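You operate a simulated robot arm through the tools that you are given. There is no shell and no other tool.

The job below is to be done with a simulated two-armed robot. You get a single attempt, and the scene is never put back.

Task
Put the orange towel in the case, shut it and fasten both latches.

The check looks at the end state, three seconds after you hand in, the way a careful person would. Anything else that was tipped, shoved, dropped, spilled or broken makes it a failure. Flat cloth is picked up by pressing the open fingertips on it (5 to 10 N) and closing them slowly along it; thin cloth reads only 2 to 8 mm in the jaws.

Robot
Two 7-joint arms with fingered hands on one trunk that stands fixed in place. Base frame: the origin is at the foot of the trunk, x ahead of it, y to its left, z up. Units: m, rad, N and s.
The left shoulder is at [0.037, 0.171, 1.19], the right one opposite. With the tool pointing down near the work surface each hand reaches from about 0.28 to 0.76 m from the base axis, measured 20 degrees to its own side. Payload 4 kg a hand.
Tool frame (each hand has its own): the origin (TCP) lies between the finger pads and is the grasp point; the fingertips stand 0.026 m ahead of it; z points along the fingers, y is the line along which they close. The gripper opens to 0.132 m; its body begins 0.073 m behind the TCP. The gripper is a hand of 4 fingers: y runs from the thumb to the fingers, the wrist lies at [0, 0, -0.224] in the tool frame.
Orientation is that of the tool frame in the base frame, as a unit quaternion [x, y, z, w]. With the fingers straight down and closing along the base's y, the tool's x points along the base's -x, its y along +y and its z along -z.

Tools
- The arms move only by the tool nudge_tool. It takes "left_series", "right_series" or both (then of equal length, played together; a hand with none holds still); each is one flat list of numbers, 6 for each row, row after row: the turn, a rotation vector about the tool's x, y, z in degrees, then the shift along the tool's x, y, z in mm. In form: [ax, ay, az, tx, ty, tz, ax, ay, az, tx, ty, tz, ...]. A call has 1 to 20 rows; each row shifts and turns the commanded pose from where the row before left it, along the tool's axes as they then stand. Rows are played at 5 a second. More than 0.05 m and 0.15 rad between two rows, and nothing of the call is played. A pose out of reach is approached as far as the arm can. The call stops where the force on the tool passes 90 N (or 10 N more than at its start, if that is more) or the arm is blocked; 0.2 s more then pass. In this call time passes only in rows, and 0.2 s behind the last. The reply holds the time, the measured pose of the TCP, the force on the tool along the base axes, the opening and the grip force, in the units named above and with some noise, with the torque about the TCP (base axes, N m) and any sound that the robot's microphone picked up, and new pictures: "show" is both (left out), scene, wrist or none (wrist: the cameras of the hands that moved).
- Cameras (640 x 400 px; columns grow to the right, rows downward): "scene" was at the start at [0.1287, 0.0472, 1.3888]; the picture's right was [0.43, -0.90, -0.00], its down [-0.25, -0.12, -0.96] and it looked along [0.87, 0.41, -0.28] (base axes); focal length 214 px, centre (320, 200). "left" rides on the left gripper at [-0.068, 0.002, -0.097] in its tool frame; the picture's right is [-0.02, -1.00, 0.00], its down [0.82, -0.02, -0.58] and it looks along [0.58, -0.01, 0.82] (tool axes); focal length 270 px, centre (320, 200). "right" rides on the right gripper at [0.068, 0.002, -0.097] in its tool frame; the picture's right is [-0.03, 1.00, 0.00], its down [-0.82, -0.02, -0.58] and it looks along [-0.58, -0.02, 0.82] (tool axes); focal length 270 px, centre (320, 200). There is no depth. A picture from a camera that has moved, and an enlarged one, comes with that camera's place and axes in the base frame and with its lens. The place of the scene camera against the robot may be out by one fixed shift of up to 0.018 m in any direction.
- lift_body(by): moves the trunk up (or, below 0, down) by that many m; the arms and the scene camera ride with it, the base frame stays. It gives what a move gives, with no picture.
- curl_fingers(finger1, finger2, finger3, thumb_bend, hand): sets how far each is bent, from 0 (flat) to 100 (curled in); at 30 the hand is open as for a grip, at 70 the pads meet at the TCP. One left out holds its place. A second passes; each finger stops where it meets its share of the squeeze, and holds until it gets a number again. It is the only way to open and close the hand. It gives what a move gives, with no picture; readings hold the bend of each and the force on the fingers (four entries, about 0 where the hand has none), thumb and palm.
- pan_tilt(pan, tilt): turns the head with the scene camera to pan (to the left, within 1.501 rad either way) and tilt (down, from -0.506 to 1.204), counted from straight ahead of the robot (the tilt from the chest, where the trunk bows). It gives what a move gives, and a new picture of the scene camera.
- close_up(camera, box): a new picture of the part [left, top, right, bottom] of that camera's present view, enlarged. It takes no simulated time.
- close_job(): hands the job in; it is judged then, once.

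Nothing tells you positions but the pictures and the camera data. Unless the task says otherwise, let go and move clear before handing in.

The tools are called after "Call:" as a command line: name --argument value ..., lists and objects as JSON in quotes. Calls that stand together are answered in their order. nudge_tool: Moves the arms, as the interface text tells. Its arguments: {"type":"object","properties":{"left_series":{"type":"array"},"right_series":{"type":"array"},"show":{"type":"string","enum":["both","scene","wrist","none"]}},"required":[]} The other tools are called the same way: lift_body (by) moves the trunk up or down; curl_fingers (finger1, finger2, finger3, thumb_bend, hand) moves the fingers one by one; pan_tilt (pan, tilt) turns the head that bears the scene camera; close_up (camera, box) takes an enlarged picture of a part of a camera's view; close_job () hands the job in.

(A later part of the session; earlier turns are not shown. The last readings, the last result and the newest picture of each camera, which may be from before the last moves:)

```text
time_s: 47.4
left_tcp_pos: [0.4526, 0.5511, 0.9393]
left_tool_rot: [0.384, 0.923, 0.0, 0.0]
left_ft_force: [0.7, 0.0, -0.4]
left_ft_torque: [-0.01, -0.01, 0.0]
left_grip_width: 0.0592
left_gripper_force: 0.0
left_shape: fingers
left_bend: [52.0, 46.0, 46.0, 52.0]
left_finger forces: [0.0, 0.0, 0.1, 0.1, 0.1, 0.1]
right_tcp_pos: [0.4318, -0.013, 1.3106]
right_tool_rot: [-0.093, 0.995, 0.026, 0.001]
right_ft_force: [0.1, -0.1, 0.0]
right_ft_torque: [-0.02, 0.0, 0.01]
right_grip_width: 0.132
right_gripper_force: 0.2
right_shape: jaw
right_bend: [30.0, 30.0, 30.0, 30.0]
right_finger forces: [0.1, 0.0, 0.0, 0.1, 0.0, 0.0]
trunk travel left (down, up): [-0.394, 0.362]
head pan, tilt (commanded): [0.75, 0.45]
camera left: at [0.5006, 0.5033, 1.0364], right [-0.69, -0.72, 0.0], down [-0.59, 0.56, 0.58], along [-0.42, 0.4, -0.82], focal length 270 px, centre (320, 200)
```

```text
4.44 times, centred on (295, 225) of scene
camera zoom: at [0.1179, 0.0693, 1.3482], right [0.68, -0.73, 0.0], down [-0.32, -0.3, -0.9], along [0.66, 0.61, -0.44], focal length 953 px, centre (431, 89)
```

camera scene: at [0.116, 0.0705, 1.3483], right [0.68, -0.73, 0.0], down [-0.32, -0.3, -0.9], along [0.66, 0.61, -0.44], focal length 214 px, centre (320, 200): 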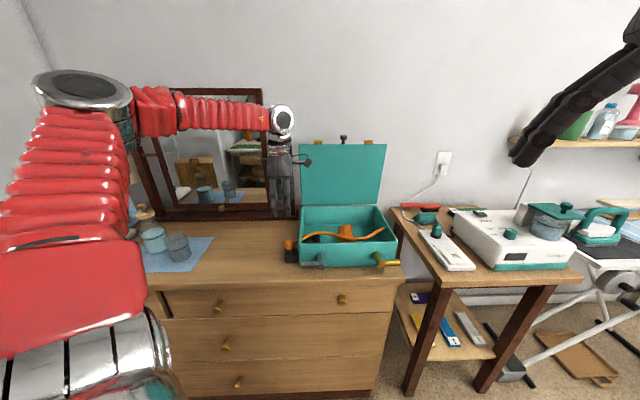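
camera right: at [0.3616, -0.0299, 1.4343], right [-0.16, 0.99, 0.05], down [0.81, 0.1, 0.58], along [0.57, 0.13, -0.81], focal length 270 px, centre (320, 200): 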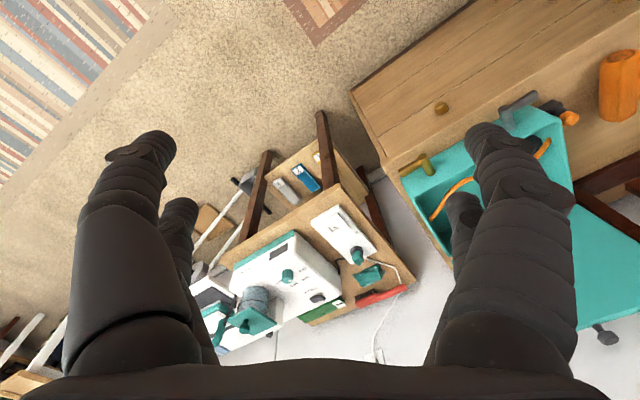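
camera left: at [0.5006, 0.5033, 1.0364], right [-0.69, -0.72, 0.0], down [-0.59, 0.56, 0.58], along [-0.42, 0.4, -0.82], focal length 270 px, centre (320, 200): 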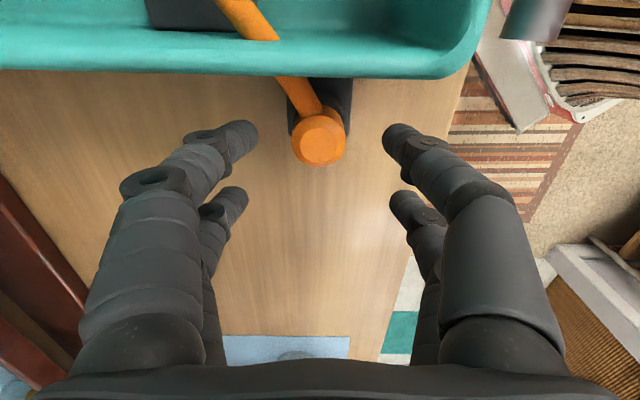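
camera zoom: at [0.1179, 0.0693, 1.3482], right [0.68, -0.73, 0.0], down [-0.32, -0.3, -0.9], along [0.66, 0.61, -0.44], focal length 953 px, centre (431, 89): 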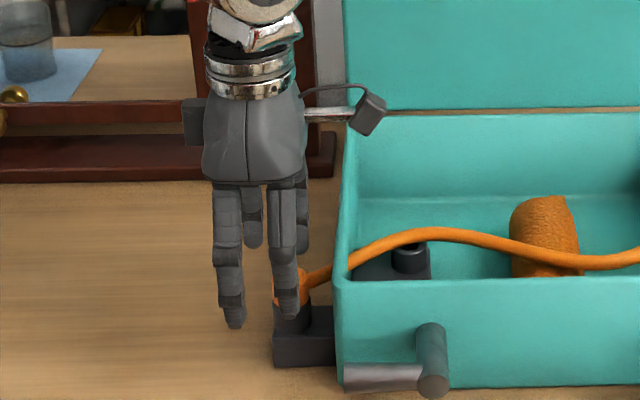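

Finger 1 and the thumb now straddle the cap. Coming down 24 mm and closing just that pair.

Call:
nudge_tool --left_series '[0, 0, 0, 1.5, 0, 12, 0, 0, 0, 0, 0, 8, 0, 0, 0, 0, 0, 4]' --show "none"

Call:
curl_fingers --hand "left" --finger1 58 --thumb_bend 58

Call:
curl_fingers --hand "left" --finger1 64 --thumb_bend 64

Call:
close_up --camera "left" --box '[220, 70, 420, 210]'

Call:
close_up --camera "scene" --box '[250, 180, 340, 270]'

```text
time_s: 48.2
left_tcp_pos: [0.4528, 0.5522, 0.9132]
left_tool_rot: [0.384, 0.924, -0.001, 0.001]
left_ft_force: [0.3, -1.1, 1.1]
left_ft_torque: [-0.01, 0.0, 0.01]
left_grip_width: 0.0595
left_gripper_force: 0.1
left_shape: fingers
left_bend: [52.0, 46.0, 46.0, 52.0]
left_finger forces: [0.0, 0.0, 0.0, 0.0, 0.0, 0.0]
right_tcp_pos: [0.4306, -0.0131, 1.3109]
right_tool_rot: [-0.094, 0.995, 0.026, 0.002]
right_ft_force: [-1.1, -0.1, -0.5]
right_ft_torque: [-0.03, -0.01, 0.06]
right_grip_width: 0.1318
right_gripper_force: 0.1
right_shape: jaw
right_bend: [30.0, 30.0, 30.0, 30.0]
right_finger forces: [0.1, 0.0, 0.0, 0.0, 0.0, 0.0]
trunk travel left (down, up): [-0.394, 0.362]
head pan, tilt (commanded): [0.75, 0.45]
```

```text
time_s: 49.2
left_tcp_pos: [0.4517, 0.5519, 0.9142]
left_tool_rot: [0.383, 0.924, -0.001, 0.001]
left_ft_force: [-0.4, 0.6, -0.2]
left_ft_torque: [-0.03, 0.02, 0.01]
left_grip_width: 0.0429
left_gripper_force: 0.0
left_shape: fingers
left_bend: [57.0, 46.0, 46.0, 57.0]
left_finger forces: [0.0, 0.0, 0.1, 0.1, 0.1, 0.0]
right_tcp_pos: [0.4312, -0.0135, 1.3107]
right_tool_rot: [-0.093, 0.995, 0.025, 0.002]
right_ft_force: [0.0, 0.4, -0.3]
right_ft_torque: [0.02, -0.02, 0.02]
right_grip_width: 0.132
right_gripper_force: 0.0
right_shape: jaw
right_bend: [30.0, 30.0, 30.0, 30.0]
right_finger forces: [0.0, 0.1, 0.0, 0.0, 0.1, 0.0]
trunk travel left (down, up): [-0.394, 0.362]
head pan, tilt (commanded): [0.75, 0.45]
```

```text
time_s: 50.2
left_tcp_pos: [0.451, 0.5521, 0.9135]
left_tool_rot: [0.384, 0.923, 0.0, 0.0]
left_ft_force: [0.5, 0.3, -1.1]
left_ft_torque: [0.03, -0.03, 0.04]
left_grip_width: 0.0247
left_gripper_force: 1.0
left_shape: fingers
left_bend: [62.0, 46.0, 46.0, 63.0]
left_finger forces: [1.3, 0.0, 0.1, 0.0, 0.9, 0.1]
right_tcp_pos: [0.4307, -0.0133, 1.3108]
right_tool_rot: [-0.093, 0.995, 0.025, 0.002]
right_ft_force: [-0.3, 0.0, -0.1]
right_ft_torque: [0.03, 0.01, 0.04]
right_grip_width: 0.1318
right_gripper_force: 0.1
right_shape: jaw
right_bend: [30.0, 30.0, 30.0, 30.0]
right_finger forces: [0.1, 0.0, 0.1, 0.0, 0.1, 0.1]
trunk travel left (down, up): [-0.394, 0.362]
head pan, tilt (commanded): [0.75, 0.45]
```

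```text
2.86 times, centred on (320, 140) of left
camera zoom: at [0.4994, 0.5045, 1.0109], right [-0.69, -0.72, 0.0], down [-0.59, 0.56, 0.58], along [-0.42, 0.4, -0.82], focal length 772 px, centre (320, 371)
```

zoom: 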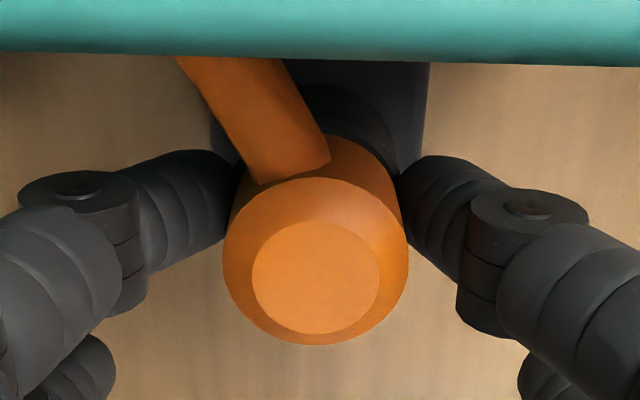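

```text
4.44 times, centred on (295, 225) of scene
camera zoom: at [0.1176, 0.0697, 1.3482], right [0.68, -0.73, 0.0], down [-0.32, -0.3, -0.9], along [0.66, 0.61, -0.44], focal length 953 px, centre (431, 89)
```

zoom: 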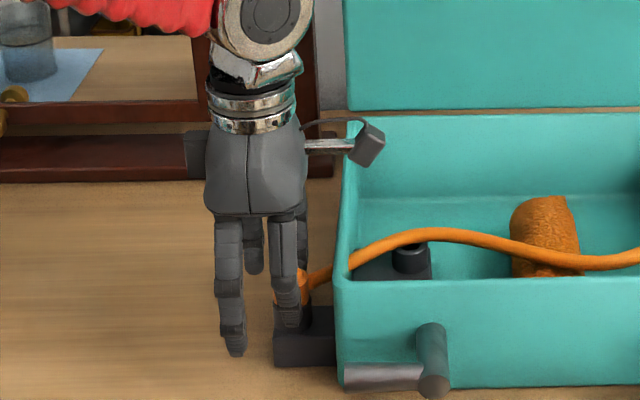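

The pair bears on the cap near its full diameter (24.7 mm). Squeezing more.

Call:
curl_fingers --hand "left" --finger1 70 --thumb_bend 70

Call:
close_up --camera "left" --box '[220, 70, 420, 210]'

```text
time_s: 51.2
left_tcp_pos: [0.4514, 0.551, 0.9142]
left_tool_rot: [0.384, 0.923, -0.001, 0.0]
left_ft_force: [-1.2, -1.0, 0.1]
left_ft_torque: [0.0, 0.04, -0.01]
left_grip_width: 0.0221
left_gripper_force: 7.0
left_shape: fingers
left_bend: [63.0, 46.0, 46.0, 66.0]
left_finger forces: [5.8, 0.0, 0.1, 0.1, 7.7, 0.1]
right_tcp_pos: [0.4309, -0.0143, 1.3101]
right_tool_rot: [-0.094, 0.995, 0.026, 0.002]
right_ft_force: [0.0, 0.9, 0.2]
right_ft_torque: [-0.02, 0.01, -0.02]
right_grip_width: 0.1319
right_gripper_force: 0.0
right_shape: jaw
right_bend: [30.0, 30.0, 30.0, 30.0]
right_finger forces: [0.0, 0.0, 0.0, 0.1, 0.0, 0.0]
trunk travel left (down, up): [-0.394, 0.362]
head pan, tilt (commanded): [0.75, 0.45]
```

```text
2.86 times, centred on (320, 140) of left
camera zoom: at [0.4992, 0.5043, 1.011], right [-0.69, -0.72, 0.0], down [-0.59, 0.56, 0.58], along [-0.42, 0.4, -0.82], focal length 772 px, centre (320, 371)
```

zoom: 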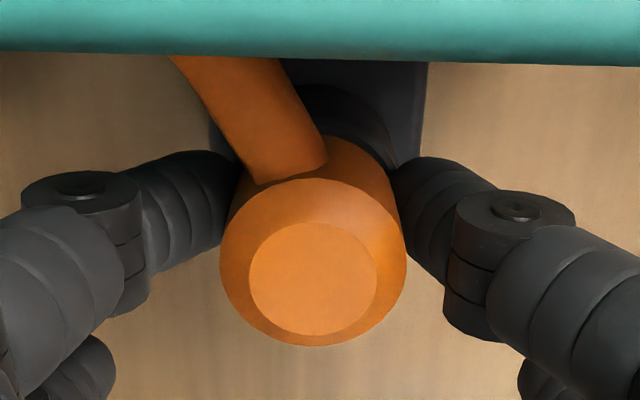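

Call:
curl_fingers --hand "left" --finger1 85 --thumb_bend 85

Call:
nudge_tool --left_series '[0, 0, 0, 0, 0, -3, 0, 0, 0, 0, 0, -3]' --show "wrist"

Call:
close_up --camera "left" --box '[220, 70, 420, 210]'

```text
time_s: 52.2
left_tcp_pos: [0.4506, 0.5515, 0.9169]
left_tool_rot: [0.383, 0.924, 0.001, 0.001]
left_ft_force: [-8.0, -6.8, 5.7]
left_ft_torque: [-0.23, 0.12, -0.15]
left_grip_width: 0.0153
left_gripper_force: 18.9
left_shape: fingers
left_bend: [60.0, 46.0, 46.0, 77.0]
left_finger forces: [12.1, 0.0, 0.0, 0.0, 26.4, 0.0]
right_tcp_pos: [0.4294, -0.0157, 1.311]
right_tool_rot: [-0.093, 0.995, 0.026, 0.002]
right_ft_force: [-0.2, 0.5, 0.2]
right_ft_torque: [0.01, 0.02, 0.03]
right_grip_width: 0.1318
right_gripper_force: 0.1
right_shape: jaw
right_bend: [30.0, 30.0, 30.0, 30.0]
right_finger forces: [0.0, 0.0, 0.1, 0.0, 0.0, 0.0]
trunk travel left (down, up): [-0.394, 0.362]
head pan, tilt (commanded): [0.75, 0.45]
```

```text
time_s: 52.8
left_tcp_pos: [0.4526, 0.552, 0.9202]
left_tool_rot: [0.382, 0.924, 0.0, 0.002]
left_ft_force: [0.1, 0.4, 0.2]
left_ft_torque: [0.01, 0.01, 0.01]
left_grip_width: 0.0159
left_gripper_force: 16.3
left_shape: fingers
left_bend: [61.0, 46.0, 46.0, 77.0]
left_finger forces: [13.9, 0.0, 0.0, 0.0, 17.4, 0.1]
right_tcp_pos: [0.4312, -0.0128, 1.3109]
right_tool_rot: [-0.094, 0.995, 0.025, 0.0]
right_ft_force: [-0.4, 0.3, -0.2]
right_ft_torque: [-0.02, 0.02, 0.02]
right_grip_width: 0.1318
right_gripper_force: 0.1
right_shape: jaw
right_bend: [30.0, 30.0, 30.0, 30.0]
right_finger forces: [0.0, 0.0, 0.0, 0.0, 0.0, 0.0]
trunk travel left (down, up): [-0.394, 0.362]
head pan, tilt (commanded): [0.75, 0.45]
camera left: at [0.5009, 0.5055, 1.0179], right [-0.69, -0.72, 0.0], down [-0.59, 0.56, 0.58], along [-0.42, 0.4, -0.82], focal length 270 px, centre (320, 200)
```

left: 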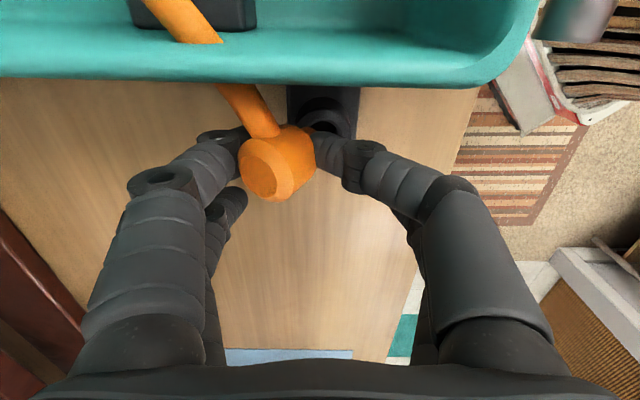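

```text
2.86 times, centred on (320, 140) of left
camera zoom: at [0.5009, 0.5055, 1.0179], right [-0.69, -0.72, 0.0], down [-0.59, 0.56, 0.58], along [-0.42, 0.4, -0.82], focal length 772 px, centre (320, 371)
```

zoom: 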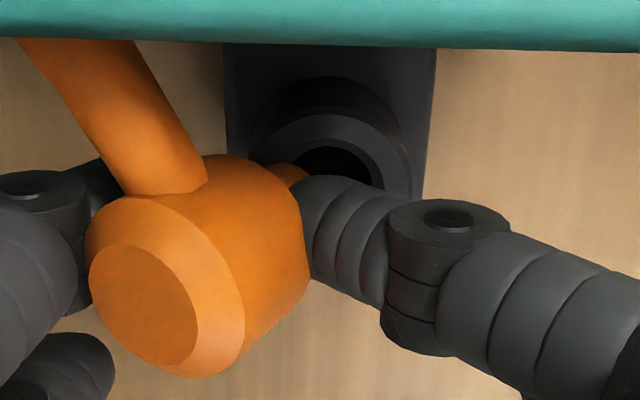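

The plug popped out of its socket and is held firmly (16 N) but tilted in the grip. I'll lift it clear and look at how it sits.

Call:
nudge_tool --left_series '[0, 0, 0, 0, 0, -15, 0, 0, 0, 0, 0, -25, 0, 0, 0, 0, 0, -30]' --show "wrist"

Call:
close_up --camera "left" --box '[200, 80, 360, 220]'

Call:
close_up --camera "scene" --box '[240, 150, 330, 240]'

```text
time_s: 53.6
left_tcp_pos: [0.4502, 0.5517, 0.9929]
left_tool_rot: [0.383, 0.924, 0.001, 0.001]
left_ft_force: [0.8, -0.5, -0.4]
left_ft_torque: [0.0, 0.02, 0.0]
left_grip_width: 0.0159
left_gripper_force: 15.5
left_shape: fingers
left_bend: [61.0, 46.0, 46.0, 77.0]
left_finger forces: [13.8, 0.1, 0.0, 0.0, 17.5, 0.0]
right_tcp_pos: [0.4315, -0.0151, 1.3123]
right_tool_rot: [-0.094, 0.995, 0.026, 0.003]
right_ft_force: [-0.3, -1.0, 0.2]
right_ft_torque: [0.01, 0.01, 0.02]
right_grip_width: 0.132
right_gripper_force: 0.0
right_shape: jaw
right_bend: [30.0, 30.0, 30.0, 30.0]
right_finger forces: [0.0, 0.0, 0.1, 0.1, 0.0, 0.0]
trunk travel left (down, up): [-0.394, 0.362]
head pan, tilt (commanded): [0.75, 0.45]
camera left: at [0.4994, 0.5037, 1.0911], right [-0.69, -0.72, 0.0], down [-0.59, 0.56, 0.58], along [-0.42, 0.4, -0.82], focal length 270 px, centre (320, 200)
```

left: 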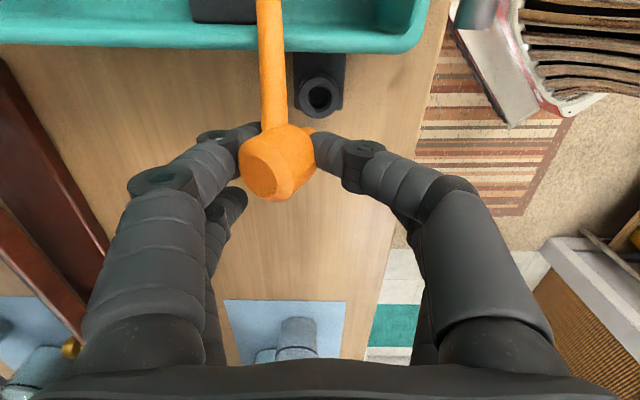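

```text
2.86 times, centred on (280, 150) of left
camera zoom: at [0.4994, 0.5037, 1.0911], right [-0.69, -0.72, 0.0], down [-0.59, 0.56, 0.58], along [-0.42, 0.4, -0.82], focal length 772 px, centre (434, 343)
```

zoom: 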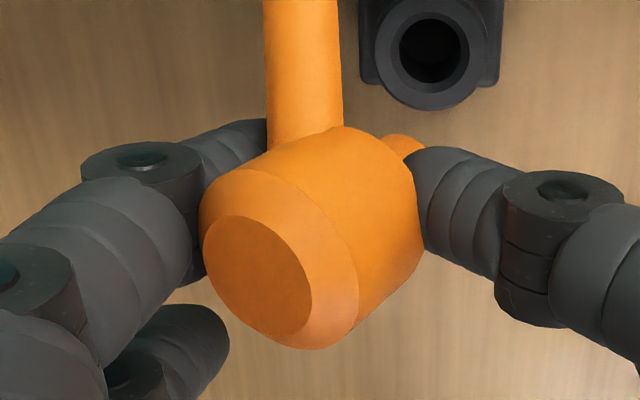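

```text
4.44 times, centred on (285, 195) of scene
camera zoom: at [0.1171, 0.0693, 1.3483], right [0.68, -0.73, 0.0], down [-0.32, -0.3, -0.9], along [0.66, 0.61, -0.44], focal length 953 px, centre (476, 222)
```

zoom: 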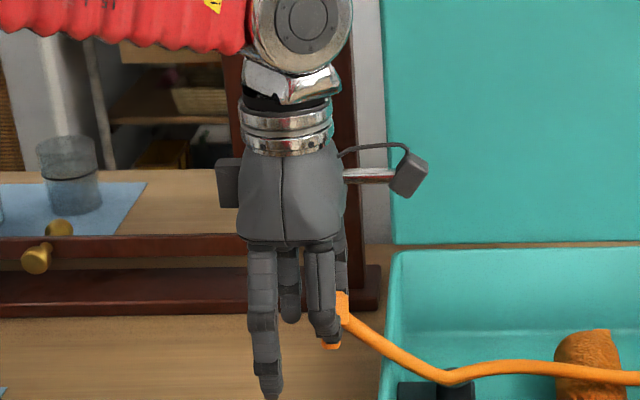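

The plug leans about 34 degrees toward finger 1 in the grip, so tilting the hand by that much will make it upright. First I'll curl the unused fingers 2 and 3 up out of the way.

Call:
curl_fingers --hand "left" --finger2 75 --finger3 75

Call:
close_up --camera "left" --box '[150, 60, 470, 260]'

Call:
close_up --camera "scene" --box '[240, 150, 330, 240]'

```text
time_s: 54.6
left_tcp_pos: [0.452, 0.5517, 0.9935]
left_tool_rot: [0.384, 0.923, 0.0, 0.002]
left_ft_force: [0.5, 0.2, -0.6]
left_ft_torque: [0.01, -0.02, 0.02]
left_grip_width: 0.0158
left_gripper_force: 15.4
left_shape: fingers
left_bend: [61.0, 73.0, 73.0, 77.0]
left_finger forces: [13.8, 0.1, 0.0, 0.1, 17.7, 0.1]
right_tcp_pos: [0.4311, -0.0135, 1.3091]
right_tool_rot: [-0.094, 0.995, 0.025, 0.001]
right_ft_force: [-0.2, 0.2, -0.1]
right_ft_torque: [-0.01, 0.01, -0.01]
right_grip_width: 0.1317
right_gripper_force: 0.0
right_shape: jaw
right_bend: [30.0, 30.0, 30.0, 30.0]
right_finger forces: [0.0, 0.0, 0.0, 0.1, 0.0, 0.0]
trunk travel left (down, up): [-0.394, 0.362]
head pan, tilt (commanded): [0.75, 0.45]
```

```text
2.00 times, centred on (310, 160) of left
camera zoom: at [0.4997, 0.5038, 1.0904], right [-0.69, -0.72, 0.0], down [-0.59, 0.56, 0.58], along [-0.42, 0.4, -0.82], focal length 541 px, centre (340, 280)
```

zoom: 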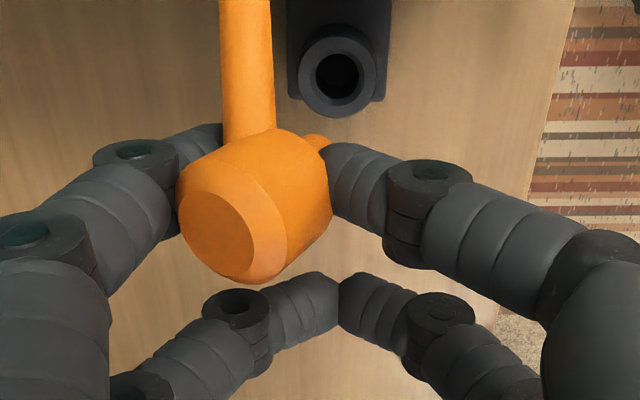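

```text
4.44 times, centred on (285, 195) of scene
camera zoom: at [0.1175, 0.0696, 1.3482], right [0.68, -0.73, 0.0], down [-0.32, -0.3, -0.9], along [0.66, 0.61, -0.44], focal length 953 px, centre (476, 222)
```

zoom: 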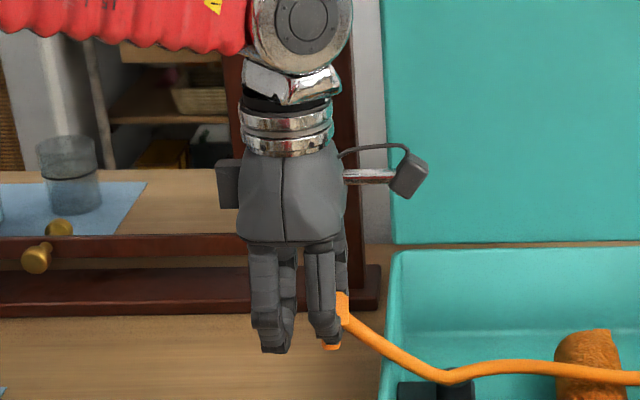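

Fingers 2 and 3 are closed together out of the way. Now I'll tilt the hand 34 degrees so the plug stands upright and check it.

Call:
nudge_tool --left_series '[0, 0, 0, 0, 0, -30, -8.4, 0, 0, 0, 0, 0, -8.4, 0, 0, 0, 0, 0, -8.4, 0, 0, 0, 0, 0, -8.4, 0, 0, 0, 0, 0]' --show "both"

Call:
close_up --camera "scene" --box '[240, 130, 330, 220]'

Call:
close_up --camera "left" --box '[150, 60, 470, 260]'

```text
time_s: 55.8
left_tcp_pos: [0.4519, 0.5521, 1.0214]
left_tool_rot: [0.366, 0.884, 0.267, 0.113]
left_ft_force: [0.5, 0.2, -0.8]
left_ft_torque: [0.02, 0.01, -0.02]
left_grip_width: 0.0157
left_gripper_force: 16.0
left_shape: fingers
left_bend: [61.0, 73.0, 73.0, 77.0]
left_finger forces: [13.8, 0.1, 0.0, 0.1, 18.0, 0.0]
right_tcp_pos: [0.4323, -0.0137, 1.3108]
right_tool_rot: [-0.094, 0.995, 0.025, 0.002]
right_ft_force: [0.1, 0.0, 0.2]
right_ft_torque: [-0.02, -0.01, 0.0]
right_grip_width: 0.132
right_gripper_force: 0.1
right_shape: jaw
right_bend: [30.0, 30.0, 30.0, 30.0]
right_finger forces: [0.1, 0.0, 0.1, 0.0, 0.0, 0.0]
trunk travel left (down, up): [-0.394, 0.362]
head pan, tilt (commanded): [0.75, 0.45]
camera scene: at [0.1171, 0.0694, 1.3483], right [0.68, -0.73, 0.0], down [-0.32, -0.3, -0.9], along [0.66, 0.61, -0.44], focal length 214 px, centre (320, 200)
camera left: at [0.4615, 0.4662, 1.1031], right [-0.57, -0.61, -0.55], down [-0.82, 0.34, 0.47], along [-0.09, 0.72, -0.69], focal length 270 px, centre (320, 200)
```

scene: 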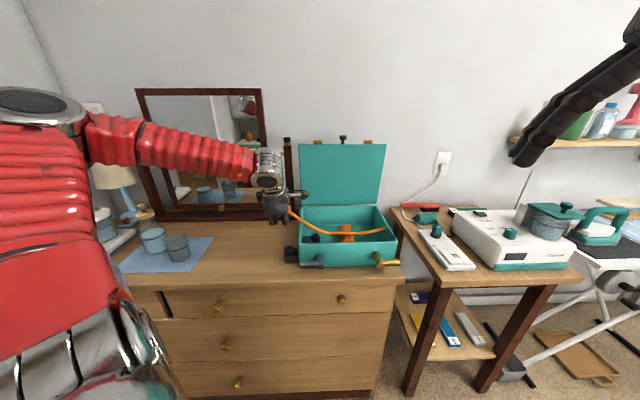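
left: 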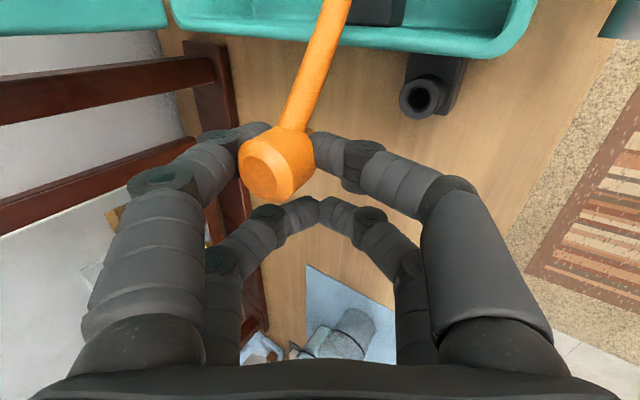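

```text
4.44 times, centred on (285, 175) of scene
camera zoom: at [0.1171, 0.0694, 1.3483], right [0.68, -0.73, 0.0], down [-0.32, -0.3, -0.9], along [0.66, 0.61, -0.44], focal length 953 px, centre (476, 311)
```

zoom: 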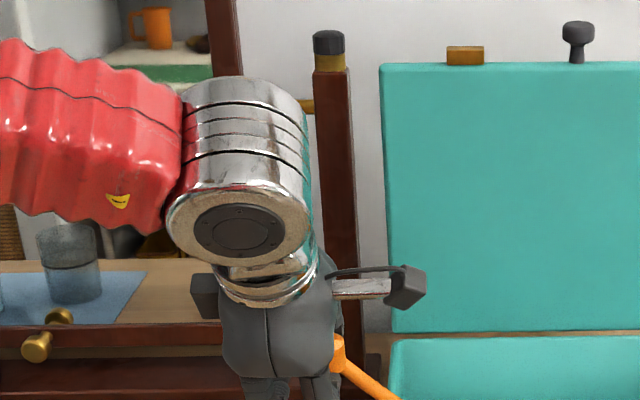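

```text
2.00 times, centred on (310, 160) of left
camera zoom: at [0.4615, 0.4662, 1.1031], right [-0.57, -0.61, -0.55], down [-0.82, 0.34, 0.47], along [-0.09, 0.72, -0.69], focal length 541 px, centre (340, 280)
```

zoom: 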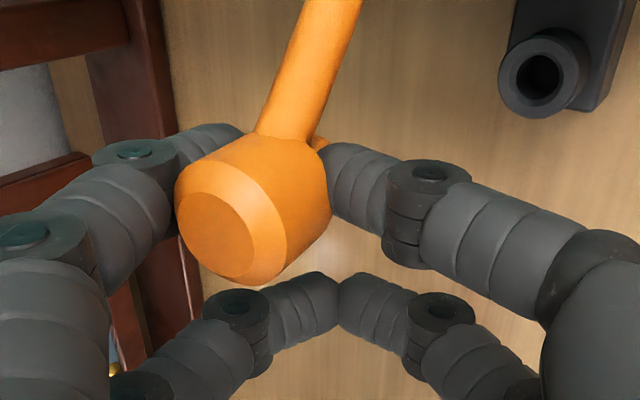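

Call:
close_up --camera "left" --box '[220, 100, 350, 220]'

Call:
close_up --camera "right" --box '[520, 20, 640, 130]'

```text
3.33 times, centred on (285, 160) of left
camera zoom: at [0.4615, 0.4662, 1.1031], right [-0.57, -0.61, -0.55], down [-0.82, 0.34, 0.47], along [-0.09, 0.72, -0.69], focal length 901 px, centre (437, 333)
```

zoom: 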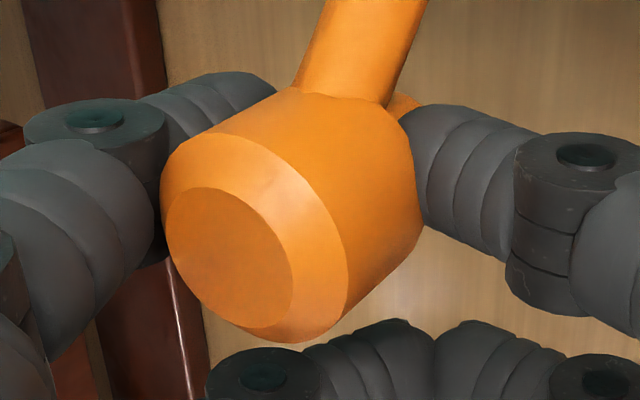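

```text
3.64 times, centred on (580, 75) of right
camera zoom: at [0.3631, -0.0295, 1.4078], right [-0.16, 0.99, 0.05], down [0.81, 0.1, 0.58], along [0.57, 0.13, -0.81], focal length 983 px, centre (-626, 654)
```

zoom: 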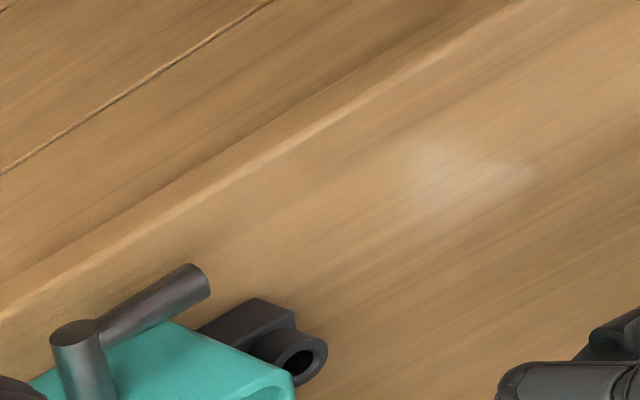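

The plug is upright like this, but the thumb has crept under its lower edge and would block seating. I'll level the hand, move over the case interior (so any slip stays in the case), and rebalance the grip by easing the stiffer thumb back in small steps.

Call:
nudge_tool --left_series '[8.4, 0, 0, 0, 0, 0, 8.4, 0, 0, 0, 0, 0, 8.4, 0, 0, 0, 0, 0, 8.4, 0, 0, 0, 0, 0, 0, 0, 0, -40, 0, 0, 0, 0, 0, -40, 0, 0, 0, 0, 0, -40, 0, 0, 0, 0, 0, 0, 0, 40, 0, 0, 0, 0, 0, 35]' --show "both"

Call:
close_up --camera "left" --box '[150, 60, 470, 260]'

```text
time_s: 57.8
left_tcp_pos: [0.5381, 0.464, 0.9443]
left_tool_rot: [0.383, 0.924, 0.0, 0.001]
left_ft_force: [0.4, 0.0, -0.7]
left_ft_torque: [0.0, 0.05, 0.0]
left_grip_width: 0.0156
left_gripper_force: 16.1
left_shape: fingers
left_bend: [61.0, 73.0, 73.0, 77.0]
left_finger forces: [13.9, 0.1, 0.0, 0.0, 17.7, 0.0]
right_tcp_pos: [0.4327, -0.0139, 1.3108]
right_tool_rot: [-0.095, 0.995, 0.026, 0.001]
right_ft_force: [0.8, 0.3, -0.8]
right_ft_torque: [0.01, 0.0, 0.04]
right_grip_width: 0.1319
right_gripper_force: 0.0
right_shape: jaw
right_bend: [30.0, 30.0, 30.0, 30.0]
right_finger forces: [0.0, 0.0, 0.0, 0.0, 0.0, 0.0]
trunk travel left (down, up): [-0.394, 0.362]
head pan, tilt (commanded): [0.75, 0.45]
camera scene: at [0.1183, 0.0695, 1.3481], right [0.68, -0.73, 0.0], down [-0.32, -0.3, -0.9], along [0.66, 0.61, -0.44], focal length 214 px, centre (320, 200)
camera left: at [0.5862, 0.417, 1.0414], right [-0.69, -0.72, 0.0], down [-0.59, 0.56, 0.58], along [-0.42, 0.4, -0.82], focal length 270 px, centre (320, 200)
```

scene: 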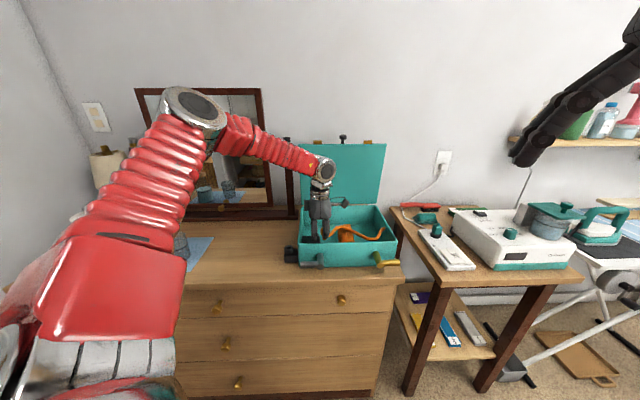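
left: 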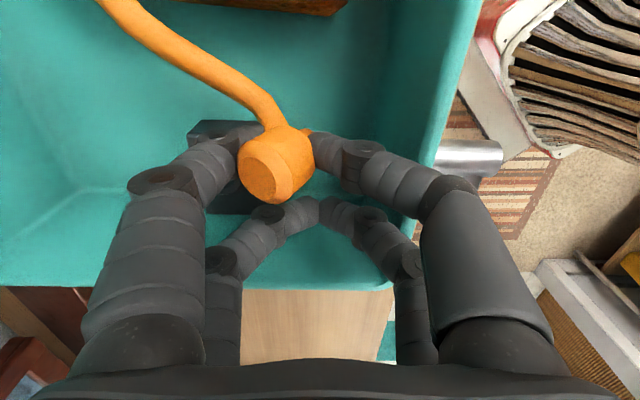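

```text
2.00 times, centred on (310, 160) of left
camera zoom: at [0.5862, 0.417, 1.0414], right [-0.69, -0.72, 0.0], down [-0.59, 0.56, 0.58], along [-0.42, 0.4, -0.82], focal length 541 px, centre (340, 280)
```

zoom: 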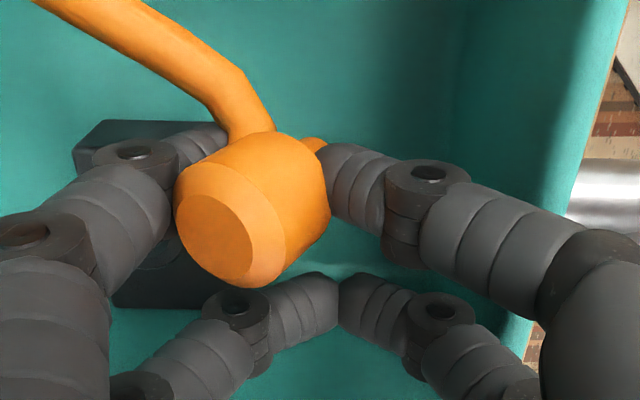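

Call:
curl_fingers --hand "left" --thumb_bend 82

Call:
curl_fingers --hand "left" --thumb_bend 79

Call:
close_up --camera "left" --box '[150, 60, 470, 260]'

```text
time_s: 58.8
left_tcp_pos: [0.5388, 0.464, 0.9456]
left_tool_rot: [0.383, 0.924, 0.0, 0.001]
left_ft_force: [0.2, -0.1, -0.7]
left_ft_torque: [0.04, -0.01, 0.0]
left_grip_width: 0.0154
left_gripper_force: 13.6
left_shape: fingers
left_bend: [61.0, 73.0, 73.0, 76.0]
left_finger forces: [12.3, 0.0, 0.1, 0.1, 14.8, 0.0]
right_tcp_pos: [0.4317, -0.0134, 1.3119]
right_tool_rot: [-0.094, 0.995, 0.025, 0.002]
right_ft_force: [0.5, 0.4, 0.2]
right_ft_torque: [0.02, 0.01, -0.04]
right_grip_width: 0.132
right_gripper_force: 0.1
right_shape: jaw
right_bend: [30.0, 30.0, 30.0, 30.0]
right_finger forces: [0.0, 0.0, 0.0, 0.0, 0.0, 0.0]
trunk travel left (down, up): [-0.394, 0.362]
head pan, tilt (commanded): [0.75, 0.45]
```

```text
time_s: 59.8
left_tcp_pos: [0.5372, 0.4643, 0.9462]
left_tool_rot: [0.383, 0.924, 0.0, 0.0]
left_ft_force: [0.5, -1.2, 0.3]
left_ft_torque: [0.02, 0.0, 0.01]
left_grip_width: 0.0151
left_gripper_force: 11.7
left_shape: fingers
left_bend: [61.0, 73.0, 73.0, 76.0]
left_finger forces: [11.1, 0.0, 0.0, 0.1, 12.5, 0.1]
right_tcp_pos: [0.431, -0.0143, 1.3106]
right_tool_rot: [-0.093, 0.995, 0.026, 0.002]
right_ft_force: [-0.8, -0.1, -0.4]
right_ft_torque: [-0.02, 0.03, 0.02]
right_grip_width: 0.1317
right_gripper_force: 0.1
right_shape: jaw
right_bend: [30.0, 30.0, 30.0, 30.0]
right_finger forces: [0.1, 0.0, 0.1, 0.0, 0.0, 0.0]
trunk travel left (down, up): [-0.394, 0.362]
head pan, tilt (commanded): [0.75, 0.45]
```

```text
2.00 times, centred on (310, 160) of left
camera zoom: at [0.5857, 0.4171, 1.0421], right [-0.69, -0.72, 0.0], down [-0.59, 0.56, 0.58], along [-0.42, 0.4, -0.82], focal length 541 px, centre (340, 280)
```

zoom: 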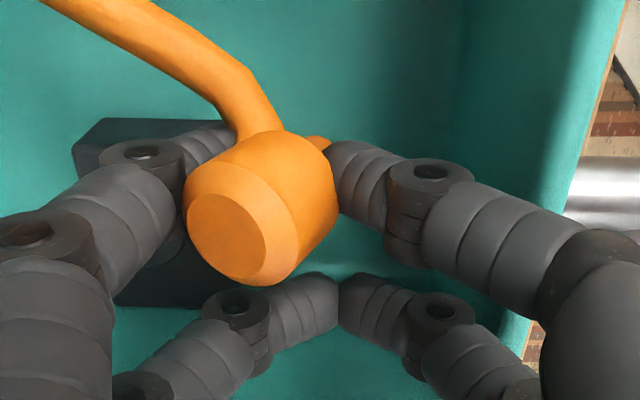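

Finger 1 only holds its place, so I'll command it to follow while the thumb eases back.

Call:
curl_fingers --hand "left" --finger1 85 --thumb_bend 77

Call:
close_up --camera "left" --box '[150, 60, 470, 260]'

```text
time_s: 60.8
left_tcp_pos: [0.5375, 0.4646, 0.9449]
left_tool_rot: [0.383, 0.924, 0.0, 0.0]
left_ft_force: [0.1, -0.4, -0.2]
left_ft_torque: [0.02, 0.03, 0.01]
left_grip_width: 0.0158
left_gripper_force: 9.2
left_shape: fingers
left_bend: [60.0, 73.0, 73.0, 75.0]
left_finger forces: [8.9, 0.1, 0.0, 0.1, 9.4, 0.0]
right_tcp_pos: [0.4316, -0.0141, 1.3108]
right_tool_rot: [-0.093, 0.995, 0.026, 0.001]
right_ft_force: [-1.2, -0.6, 0.8]
right_ft_torque: [0.02, -0.01, -0.02]
right_grip_width: 0.1319
right_gripper_force: 0.0
right_shape: jaw
right_bend: [30.0, 30.0, 30.0, 30.0]
right_finger forces: [0.0, 0.0, 0.1, 0.1, 0.0, 0.0]
trunk travel left (down, up): [-0.394, 0.362]
head pan, tilt (commanded): [0.75, 0.45]
```

```text
2.00 times, centred on (310, 160) of left
camera zoom: at [0.5857, 0.4171, 1.0422], right [-0.69, -0.72, 0.0], down [-0.59, 0.56, 0.58], along [-0.42, 0.4, -0.82], focal length 541 px, centre (340, 280)
```

zoom: 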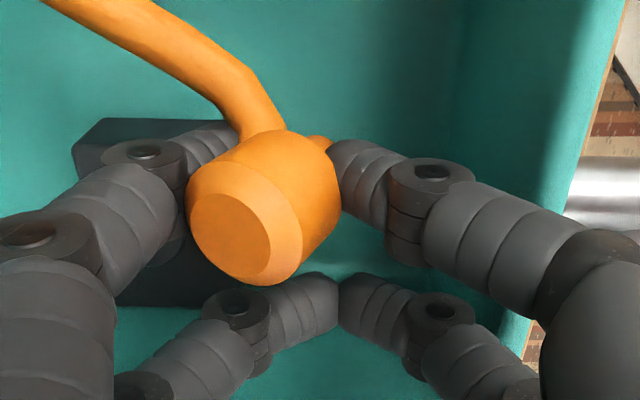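

The plug did rotate back somewhat (about 23 degrees of lean now) as the thumb eased. I'll continue, commanding finger 1 harder.

Call:
curl_fingers --hand "left" --finger1 100 --thumb_bend 76

Call:
close_up --camera "left" --box '[150, 60, 470, 260]'

```text
time_s: 61.8
left_tcp_pos: [0.5371, 0.4642, 0.9452]
left_tool_rot: [0.384, 0.924, 0.0, 0.0]
left_ft_force: [0.0, 0.6, 0.4]
left_ft_torque: [0.01, 0.06, 0.01]
left_grip_width: 0.0158
left_gripper_force: 8.0
left_shape: fingers
left_bend: [59.0, 73.0, 73.0, 74.0]
left_finger forces: [8.5, 0.0, 0.0, 0.0, 8.3, 0.1]
right_tcp_pos: [0.4319, -0.013, 1.3112]
right_tool_rot: [-0.092, 0.995, 0.026, 0.002]
right_ft_force: [-0.5, 0.7, 0.3]
right_ft_torque: [-0.03, 0.02, 0.0]
right_grip_width: 0.1321
right_gripper_force: 0.1
right_shape: jaw
right_bend: [30.0, 30.0, 30.0, 30.0]
right_finger forces: [0.0, 0.0, 0.0, 0.0, 0.0, 0.0]
trunk travel left (down, up): [-0.394, 0.362]
head pan, tilt (commanded): [0.75, 0.45]
```

```text
2.00 times, centred on (310, 160) of left
camera zoom: at [0.5856, 0.4171, 1.0422], right [-0.69, -0.72, 0.0], down [-0.59, 0.56, 0.58], along [-0.42, 0.4, -0.82], focal length 541 px, centre (340, 280)
```

zoom: 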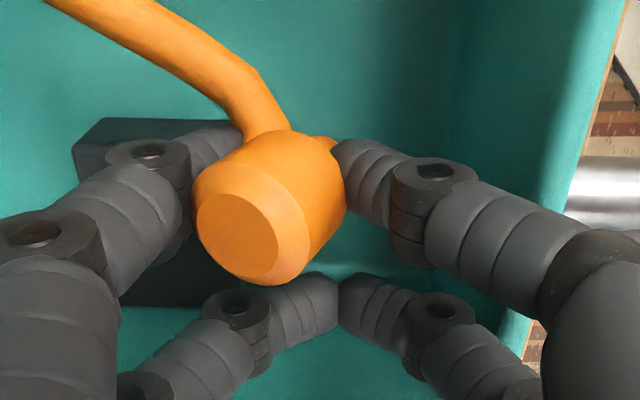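

It's rolling upright. Continuing to ease the thumb.

Call:
curl_fingers --hand "left" --finger1 100 --thumb_bend 74

Call:
curl_fingers --hand "left" --finger1 100 --thumb_bend 72.5

Call:
close_up --camera "left" --box '[150, 60, 470, 260]'

```text
time_s: 62.8
left_tcp_pos: [0.5374, 0.4641, 0.9451]
left_tool_rot: [0.383, 0.924, 0.0, 0.0]
left_ft_force: [-0.4, -0.1, -0.6]
left_ft_torque: [-0.01, 0.04, 0.02]
left_grip_width: 0.0155
left_gripper_force: 8.2
left_shape: fingers
left_bend: [60.0, 73.0, 73.0, 72.0]
left_finger forces: [7.8, 0.1, 0.0, 0.1, 8.4, 0.1]
right_tcp_pos: [0.431, -0.0134, 1.3107]
right_tool_rot: [-0.094, 0.995, 0.025, 0.002]
right_ft_force: [0.0, 0.0, -0.4]
right_ft_torque: [0.0, 0.02, -0.03]
right_grip_width: 0.1318
right_gripper_force: 0.0
right_shape: jaw
right_bend: [30.0, 30.0, 30.0, 30.0]
right_finger forces: [0.0, 0.0, 0.1, 0.0, 0.1, 0.0]
trunk travel left (down, up): [-0.394, 0.362]
head pan, tilt (commanded): [0.75, 0.45]
```

```text
time_s: 63.8
left_tcp_pos: [0.5373, 0.4646, 0.9458]
left_tool_rot: [0.383, 0.924, 0.0, -0.001]
left_ft_force: [-0.5, -0.6, -1.3]
left_ft_torque: [-0.03, -0.04, 0.0]
left_grip_width: 0.0147
left_gripper_force: 8.0
left_shape: fingers
left_bend: [66.0, 73.0, 73.0, 69.0]
left_finger forces: [7.5, 0.0, 0.1, 0.0, 8.0, 0.1]
right_tcp_pos: [0.4313, -0.013, 1.311]
right_tool_rot: [-0.093, 0.995, 0.026, 0.002]
right_ft_force: [-0.5, -0.4, 0.1]
right_ft_torque: [0.0, 0.0, 0.01]
right_grip_width: 0.1317
right_gripper_force: 0.1
right_shape: jaw
right_bend: [30.0, 30.0, 30.0, 30.0]
right_finger forces: [0.1, 0.0, 0.0, 0.0, 0.1, 0.0]
trunk travel left (down, up): [-0.394, 0.362]
head pan, tilt (commanded): [0.75, 0.45]
```

```text
2.00 times, centred on (310, 160) of left
camera zoom: at [0.5856, 0.4171, 1.0421], right [-0.69, -0.72, 0.0], down [-0.59, 0.56, 0.58], along [-0.42, 0.4, -0.82], focal length 541 px, centre (340, 280)
```

zoom: 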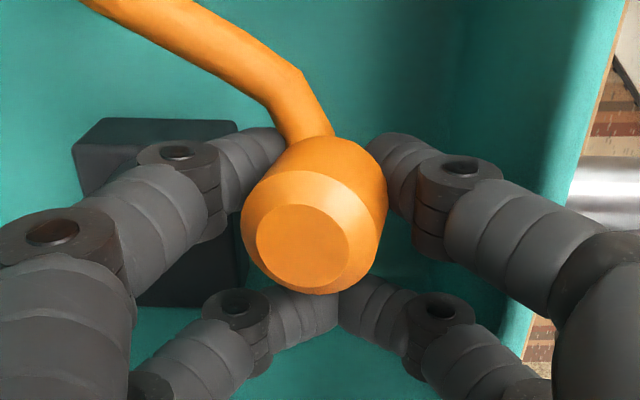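

The plug is nearly upright and centred now. Let me look closely.

Call:
close_up --camera "left" --box '[250, 110, 370, 230]'

Call:
close_up --camera "scene" --box '[290, 180, 370, 260]'

Call:
close_up --camera "right" --box '[480, 60, 640, 200]'

```text
3.33 times, centred on (310, 170) of left
camera zoom: at [0.5856, 0.4171, 1.0421], right [-0.69, -0.72, 0.0], down [-0.59, 0.56, 0.58], along [-0.42, 0.4, -0.82], focal length 901 px, centre (353, 300)
```

zoom: 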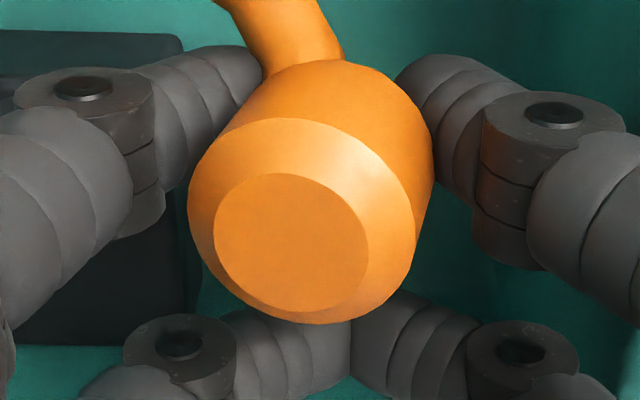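

```text
5.00 times, centred on (330, 220) of scene
camera zoom: at [0.1176, 0.0696, 1.3482], right [0.68, -0.73, 0.0], down [-0.32, -0.3, -0.9], along [0.66, 0.61, -0.44], focal length 1072 px, centre (270, 100)
```

zoom: 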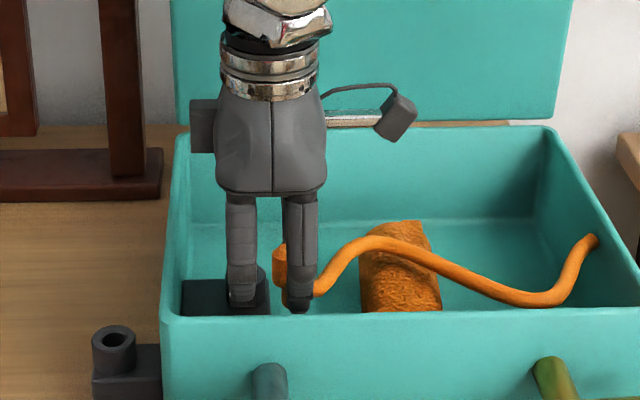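

```text
2.86 times, centred on (560, 130) of right
camera zoom: at [0.3636, -0.0293, 1.4076], right [-0.16, 0.99, 0.05], down [0.81, 0.1, 0.58], along [0.57, 0.13, -0.81], focal length 772 px, centre (-366, 400)
```

zoom: 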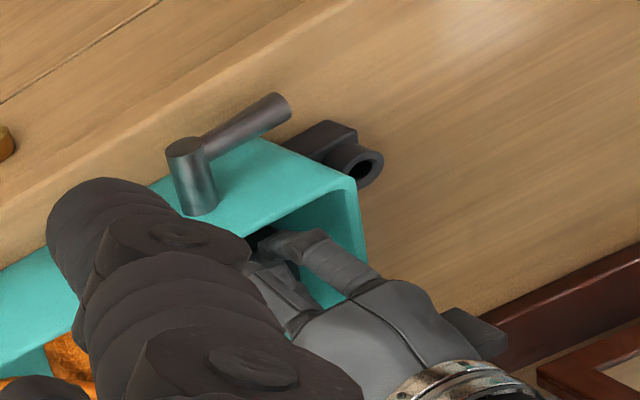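

The plug is now within about 8 degrees of upright in the grip. To align it over the inner socket I want a second viewpoint, so I'll bring the right hand's camera round for a side view.

Call:
nudge_tool --right_series '[0, 0, 0, -18, 40, 10, 0, 0, 0, -18, 40, 10, 0, 0, 0, -18, 40, 5, 0, 0, -7.5, 0, 15, 0, 0, 0, -7.5, 0, 10, 0, 0, 0, -7.5, 0, 0, 0, 0, 0, -7.5, 0, 0, 0]' --show "wrist"

```text
time_s: 65.4
left_tcp_pos: [0.5375, 0.4649, 0.9457]
left_tool_rot: [0.384, 0.923, 0.0, 0.0]
left_ft_force: [-0.2, -0.4, -0.7]
left_ft_torque: [0.01, 0.02, 0.02]
left_grip_width: 0.0142
left_gripper_force: 7.2
left_shape: fingers
left_bend: [66.0, 73.0, 73.0, 69.0]
left_finger forces: [7.3, 0.1, 0.0, 0.1, 8.0, 0.0]
right_tcp_pos: [0.4574, 0.1404, 1.2929]
right_tool_rot: [-0.348, 0.937, 0.023, 0.008]
right_ft_force: [-0.2, -0.2, 0.1]
right_ft_torque: [-0.01, 0.01, -0.01]
right_grip_width: 0.1321
right_gripper_force: 0.2
right_shape: jaw
right_bend: [30.0, 30.0, 30.0, 30.0]
right_finger forces: [0.0, 0.0, 0.1, 0.0, 0.0, 0.0]
trunk travel left (down, up): [-0.394, 0.362]
head pan, tilt (commanded): [0.75, 0.45]
camera right: at [0.404, 0.092, 1.3874], right [-0.63, 0.77, 0.04], down [0.63, 0.49, 0.6], along [0.45, 0.41, -0.8], focal length 270 px, centre (320, 200)
```

right: 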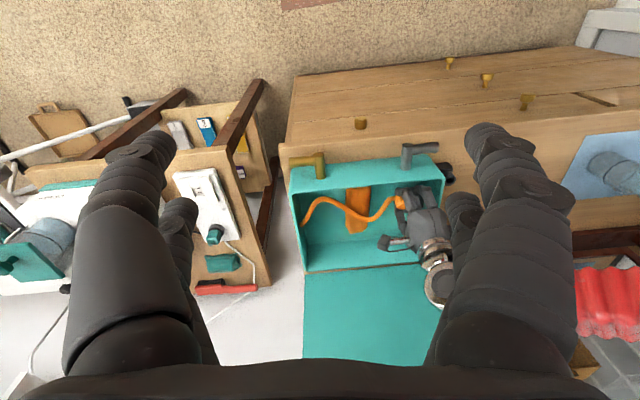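

I'll raise the plug, turn the hand 90 degrees about the vertical (so the idle fingers keep clear of the left wall), move over the inner socket, and tilt 7.5 degrees to bring the plug upright.

Call:
nudge_tool --left_series '[0, 0, 0, 0, 0, -45, 0, 0, -7.5, 0, 0, 0, 0, 0, -7.5, 0, 0, 0, 0, 0, -7.5, 0, 0, 0, 0, 0, -7.5, 0, 0, 0, 0, 0, -7.5, 0, 0, 0, 0, 0, -7.5, 0, 0, 0, 0, 0, -7.5, 0, 0, 0, 0, 0, -7.5, 0, 0, 0, 0, 0, -7.5, 0, 0, 0, 0, 0, -7.5, 0, 0, 0, 0, 0, -7.5, 0, 0, 0, 0, 0, -7.5, 0, 0, 0, 0, 0, 0, -23, 5, 0, 0, 0, 0, -23, 5, 0, -7.5, 0, 0, 0, 0, 0]' --show "both"

Call:
close_up --camera "left" --box '[200, 60, 440, 230]'

Call:
close_up --camera "scene" --box '[280, 170, 370, 260]'

Call:
close_up --camera "right" --box '[350, 150, 470, 260]'

```text
time_s: 68.8
left_tcp_pos: [0.5644, 0.5074, 0.9901]
left_tool_rot: [-0.38, 0.922, 0.061, -0.026]
left_ft_force: [0.2, -0.4, -0.2]
left_ft_torque: [0.0, -0.01, 0.02]
left_grip_width: 0.0144
left_gripper_force: 7.7
left_shape: fingers
left_bend: [66.0, 73.0, 73.0, 69.0]
left_finger forces: [7.2, 0.0, 0.1, 0.0, 7.9, 0.1]
right_tcp_pos: [0.4585, 0.1375, 1.2907]
right_tool_rot: [-0.347, 0.938, 0.024, 0.007]
right_ft_force: [-0.8, 0.3, -0.3]
right_ft_torque: [0.02, 0.01, -0.01]
right_grip_width: 0.1318
right_gripper_force: 0.0
right_shape: jaw
right_bend: [30.0, 30.0, 30.0, 30.0]
right_finger forces: [0.0, 0.1, 0.1, 0.0, 0.1, 0.0]
trunk travel left (down, up): [-0.394, 0.362]
head pan, tilt (commanded): [0.75, 0.45]
camera scene: at [0.1186, 0.0685, 1.3481], right [0.68, -0.73, 0.0], down [-0.32, -0.3, -0.9], along [0.66, 0.61, -0.44], focal length 214 px, centre (320, 200)
camera left: at [0.6192, 0.548, 1.0861], right [0.72, -0.68, -0.13], down [-0.51, -0.64, 0.57], along [-0.47, -0.34, -0.81], focal length 270 px, centre (320, 200)
```

scene: 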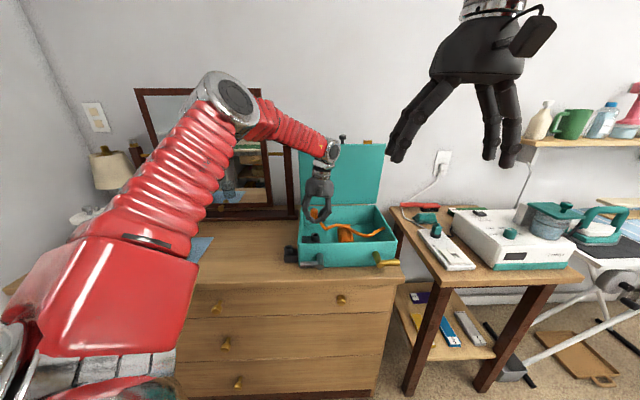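
left: 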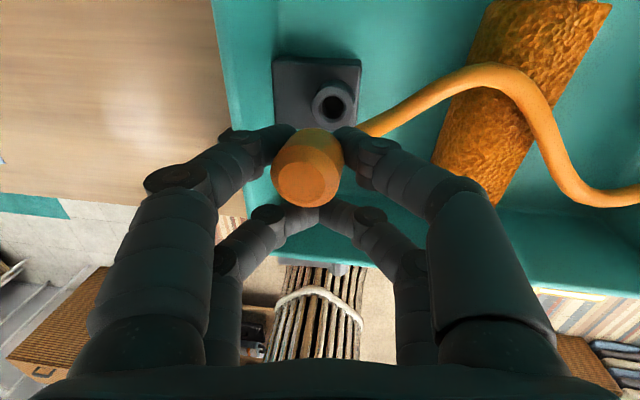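

```text
2.35 times, centred on (320, 145) of left
camera zoom: at [0.6192, 0.548, 1.0861], right [0.72, -0.68, -0.13], down [-0.51, -0.64, 0.57], along [-0.47, -0.34, -0.81], focal length 636 px, centre (320, 329)
```

zoom: 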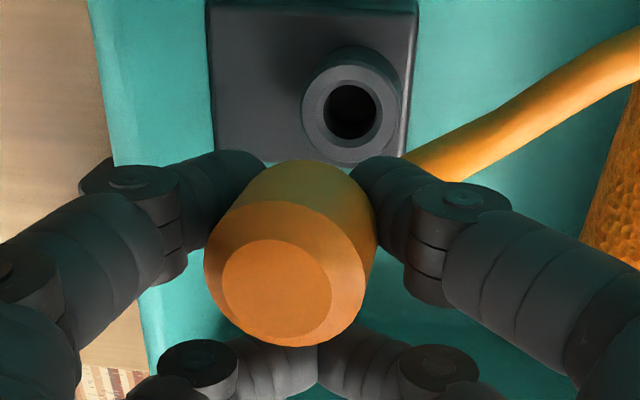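

```text
4.44 times, centred on (325, 215) of scene
camera zoom: at [0.1186, 0.0685, 1.3481], right [0.68, -0.73, 0.0], down [-0.32, -0.3, -0.9], along [0.66, 0.61, -0.44], focal length 953 px, centre (298, 133)
```

zoom: 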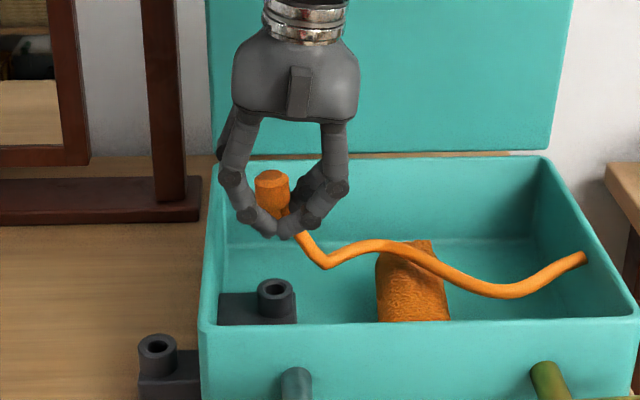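

```text
3.64 times, centred on (410, 205) of right
camera zoom: at [0.4052, 0.0903, 1.3872], right [-0.63, 0.77, 0.04], down [0.63, 0.49, 0.6], along [0.45, 0.41, -0.8], focal length 983 px, centre (-7, 182)
```

zoom: 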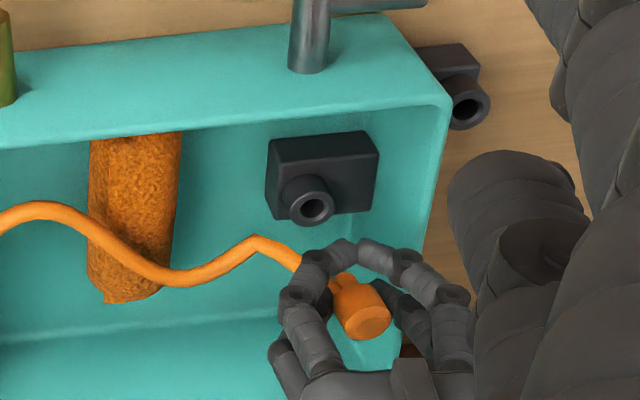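

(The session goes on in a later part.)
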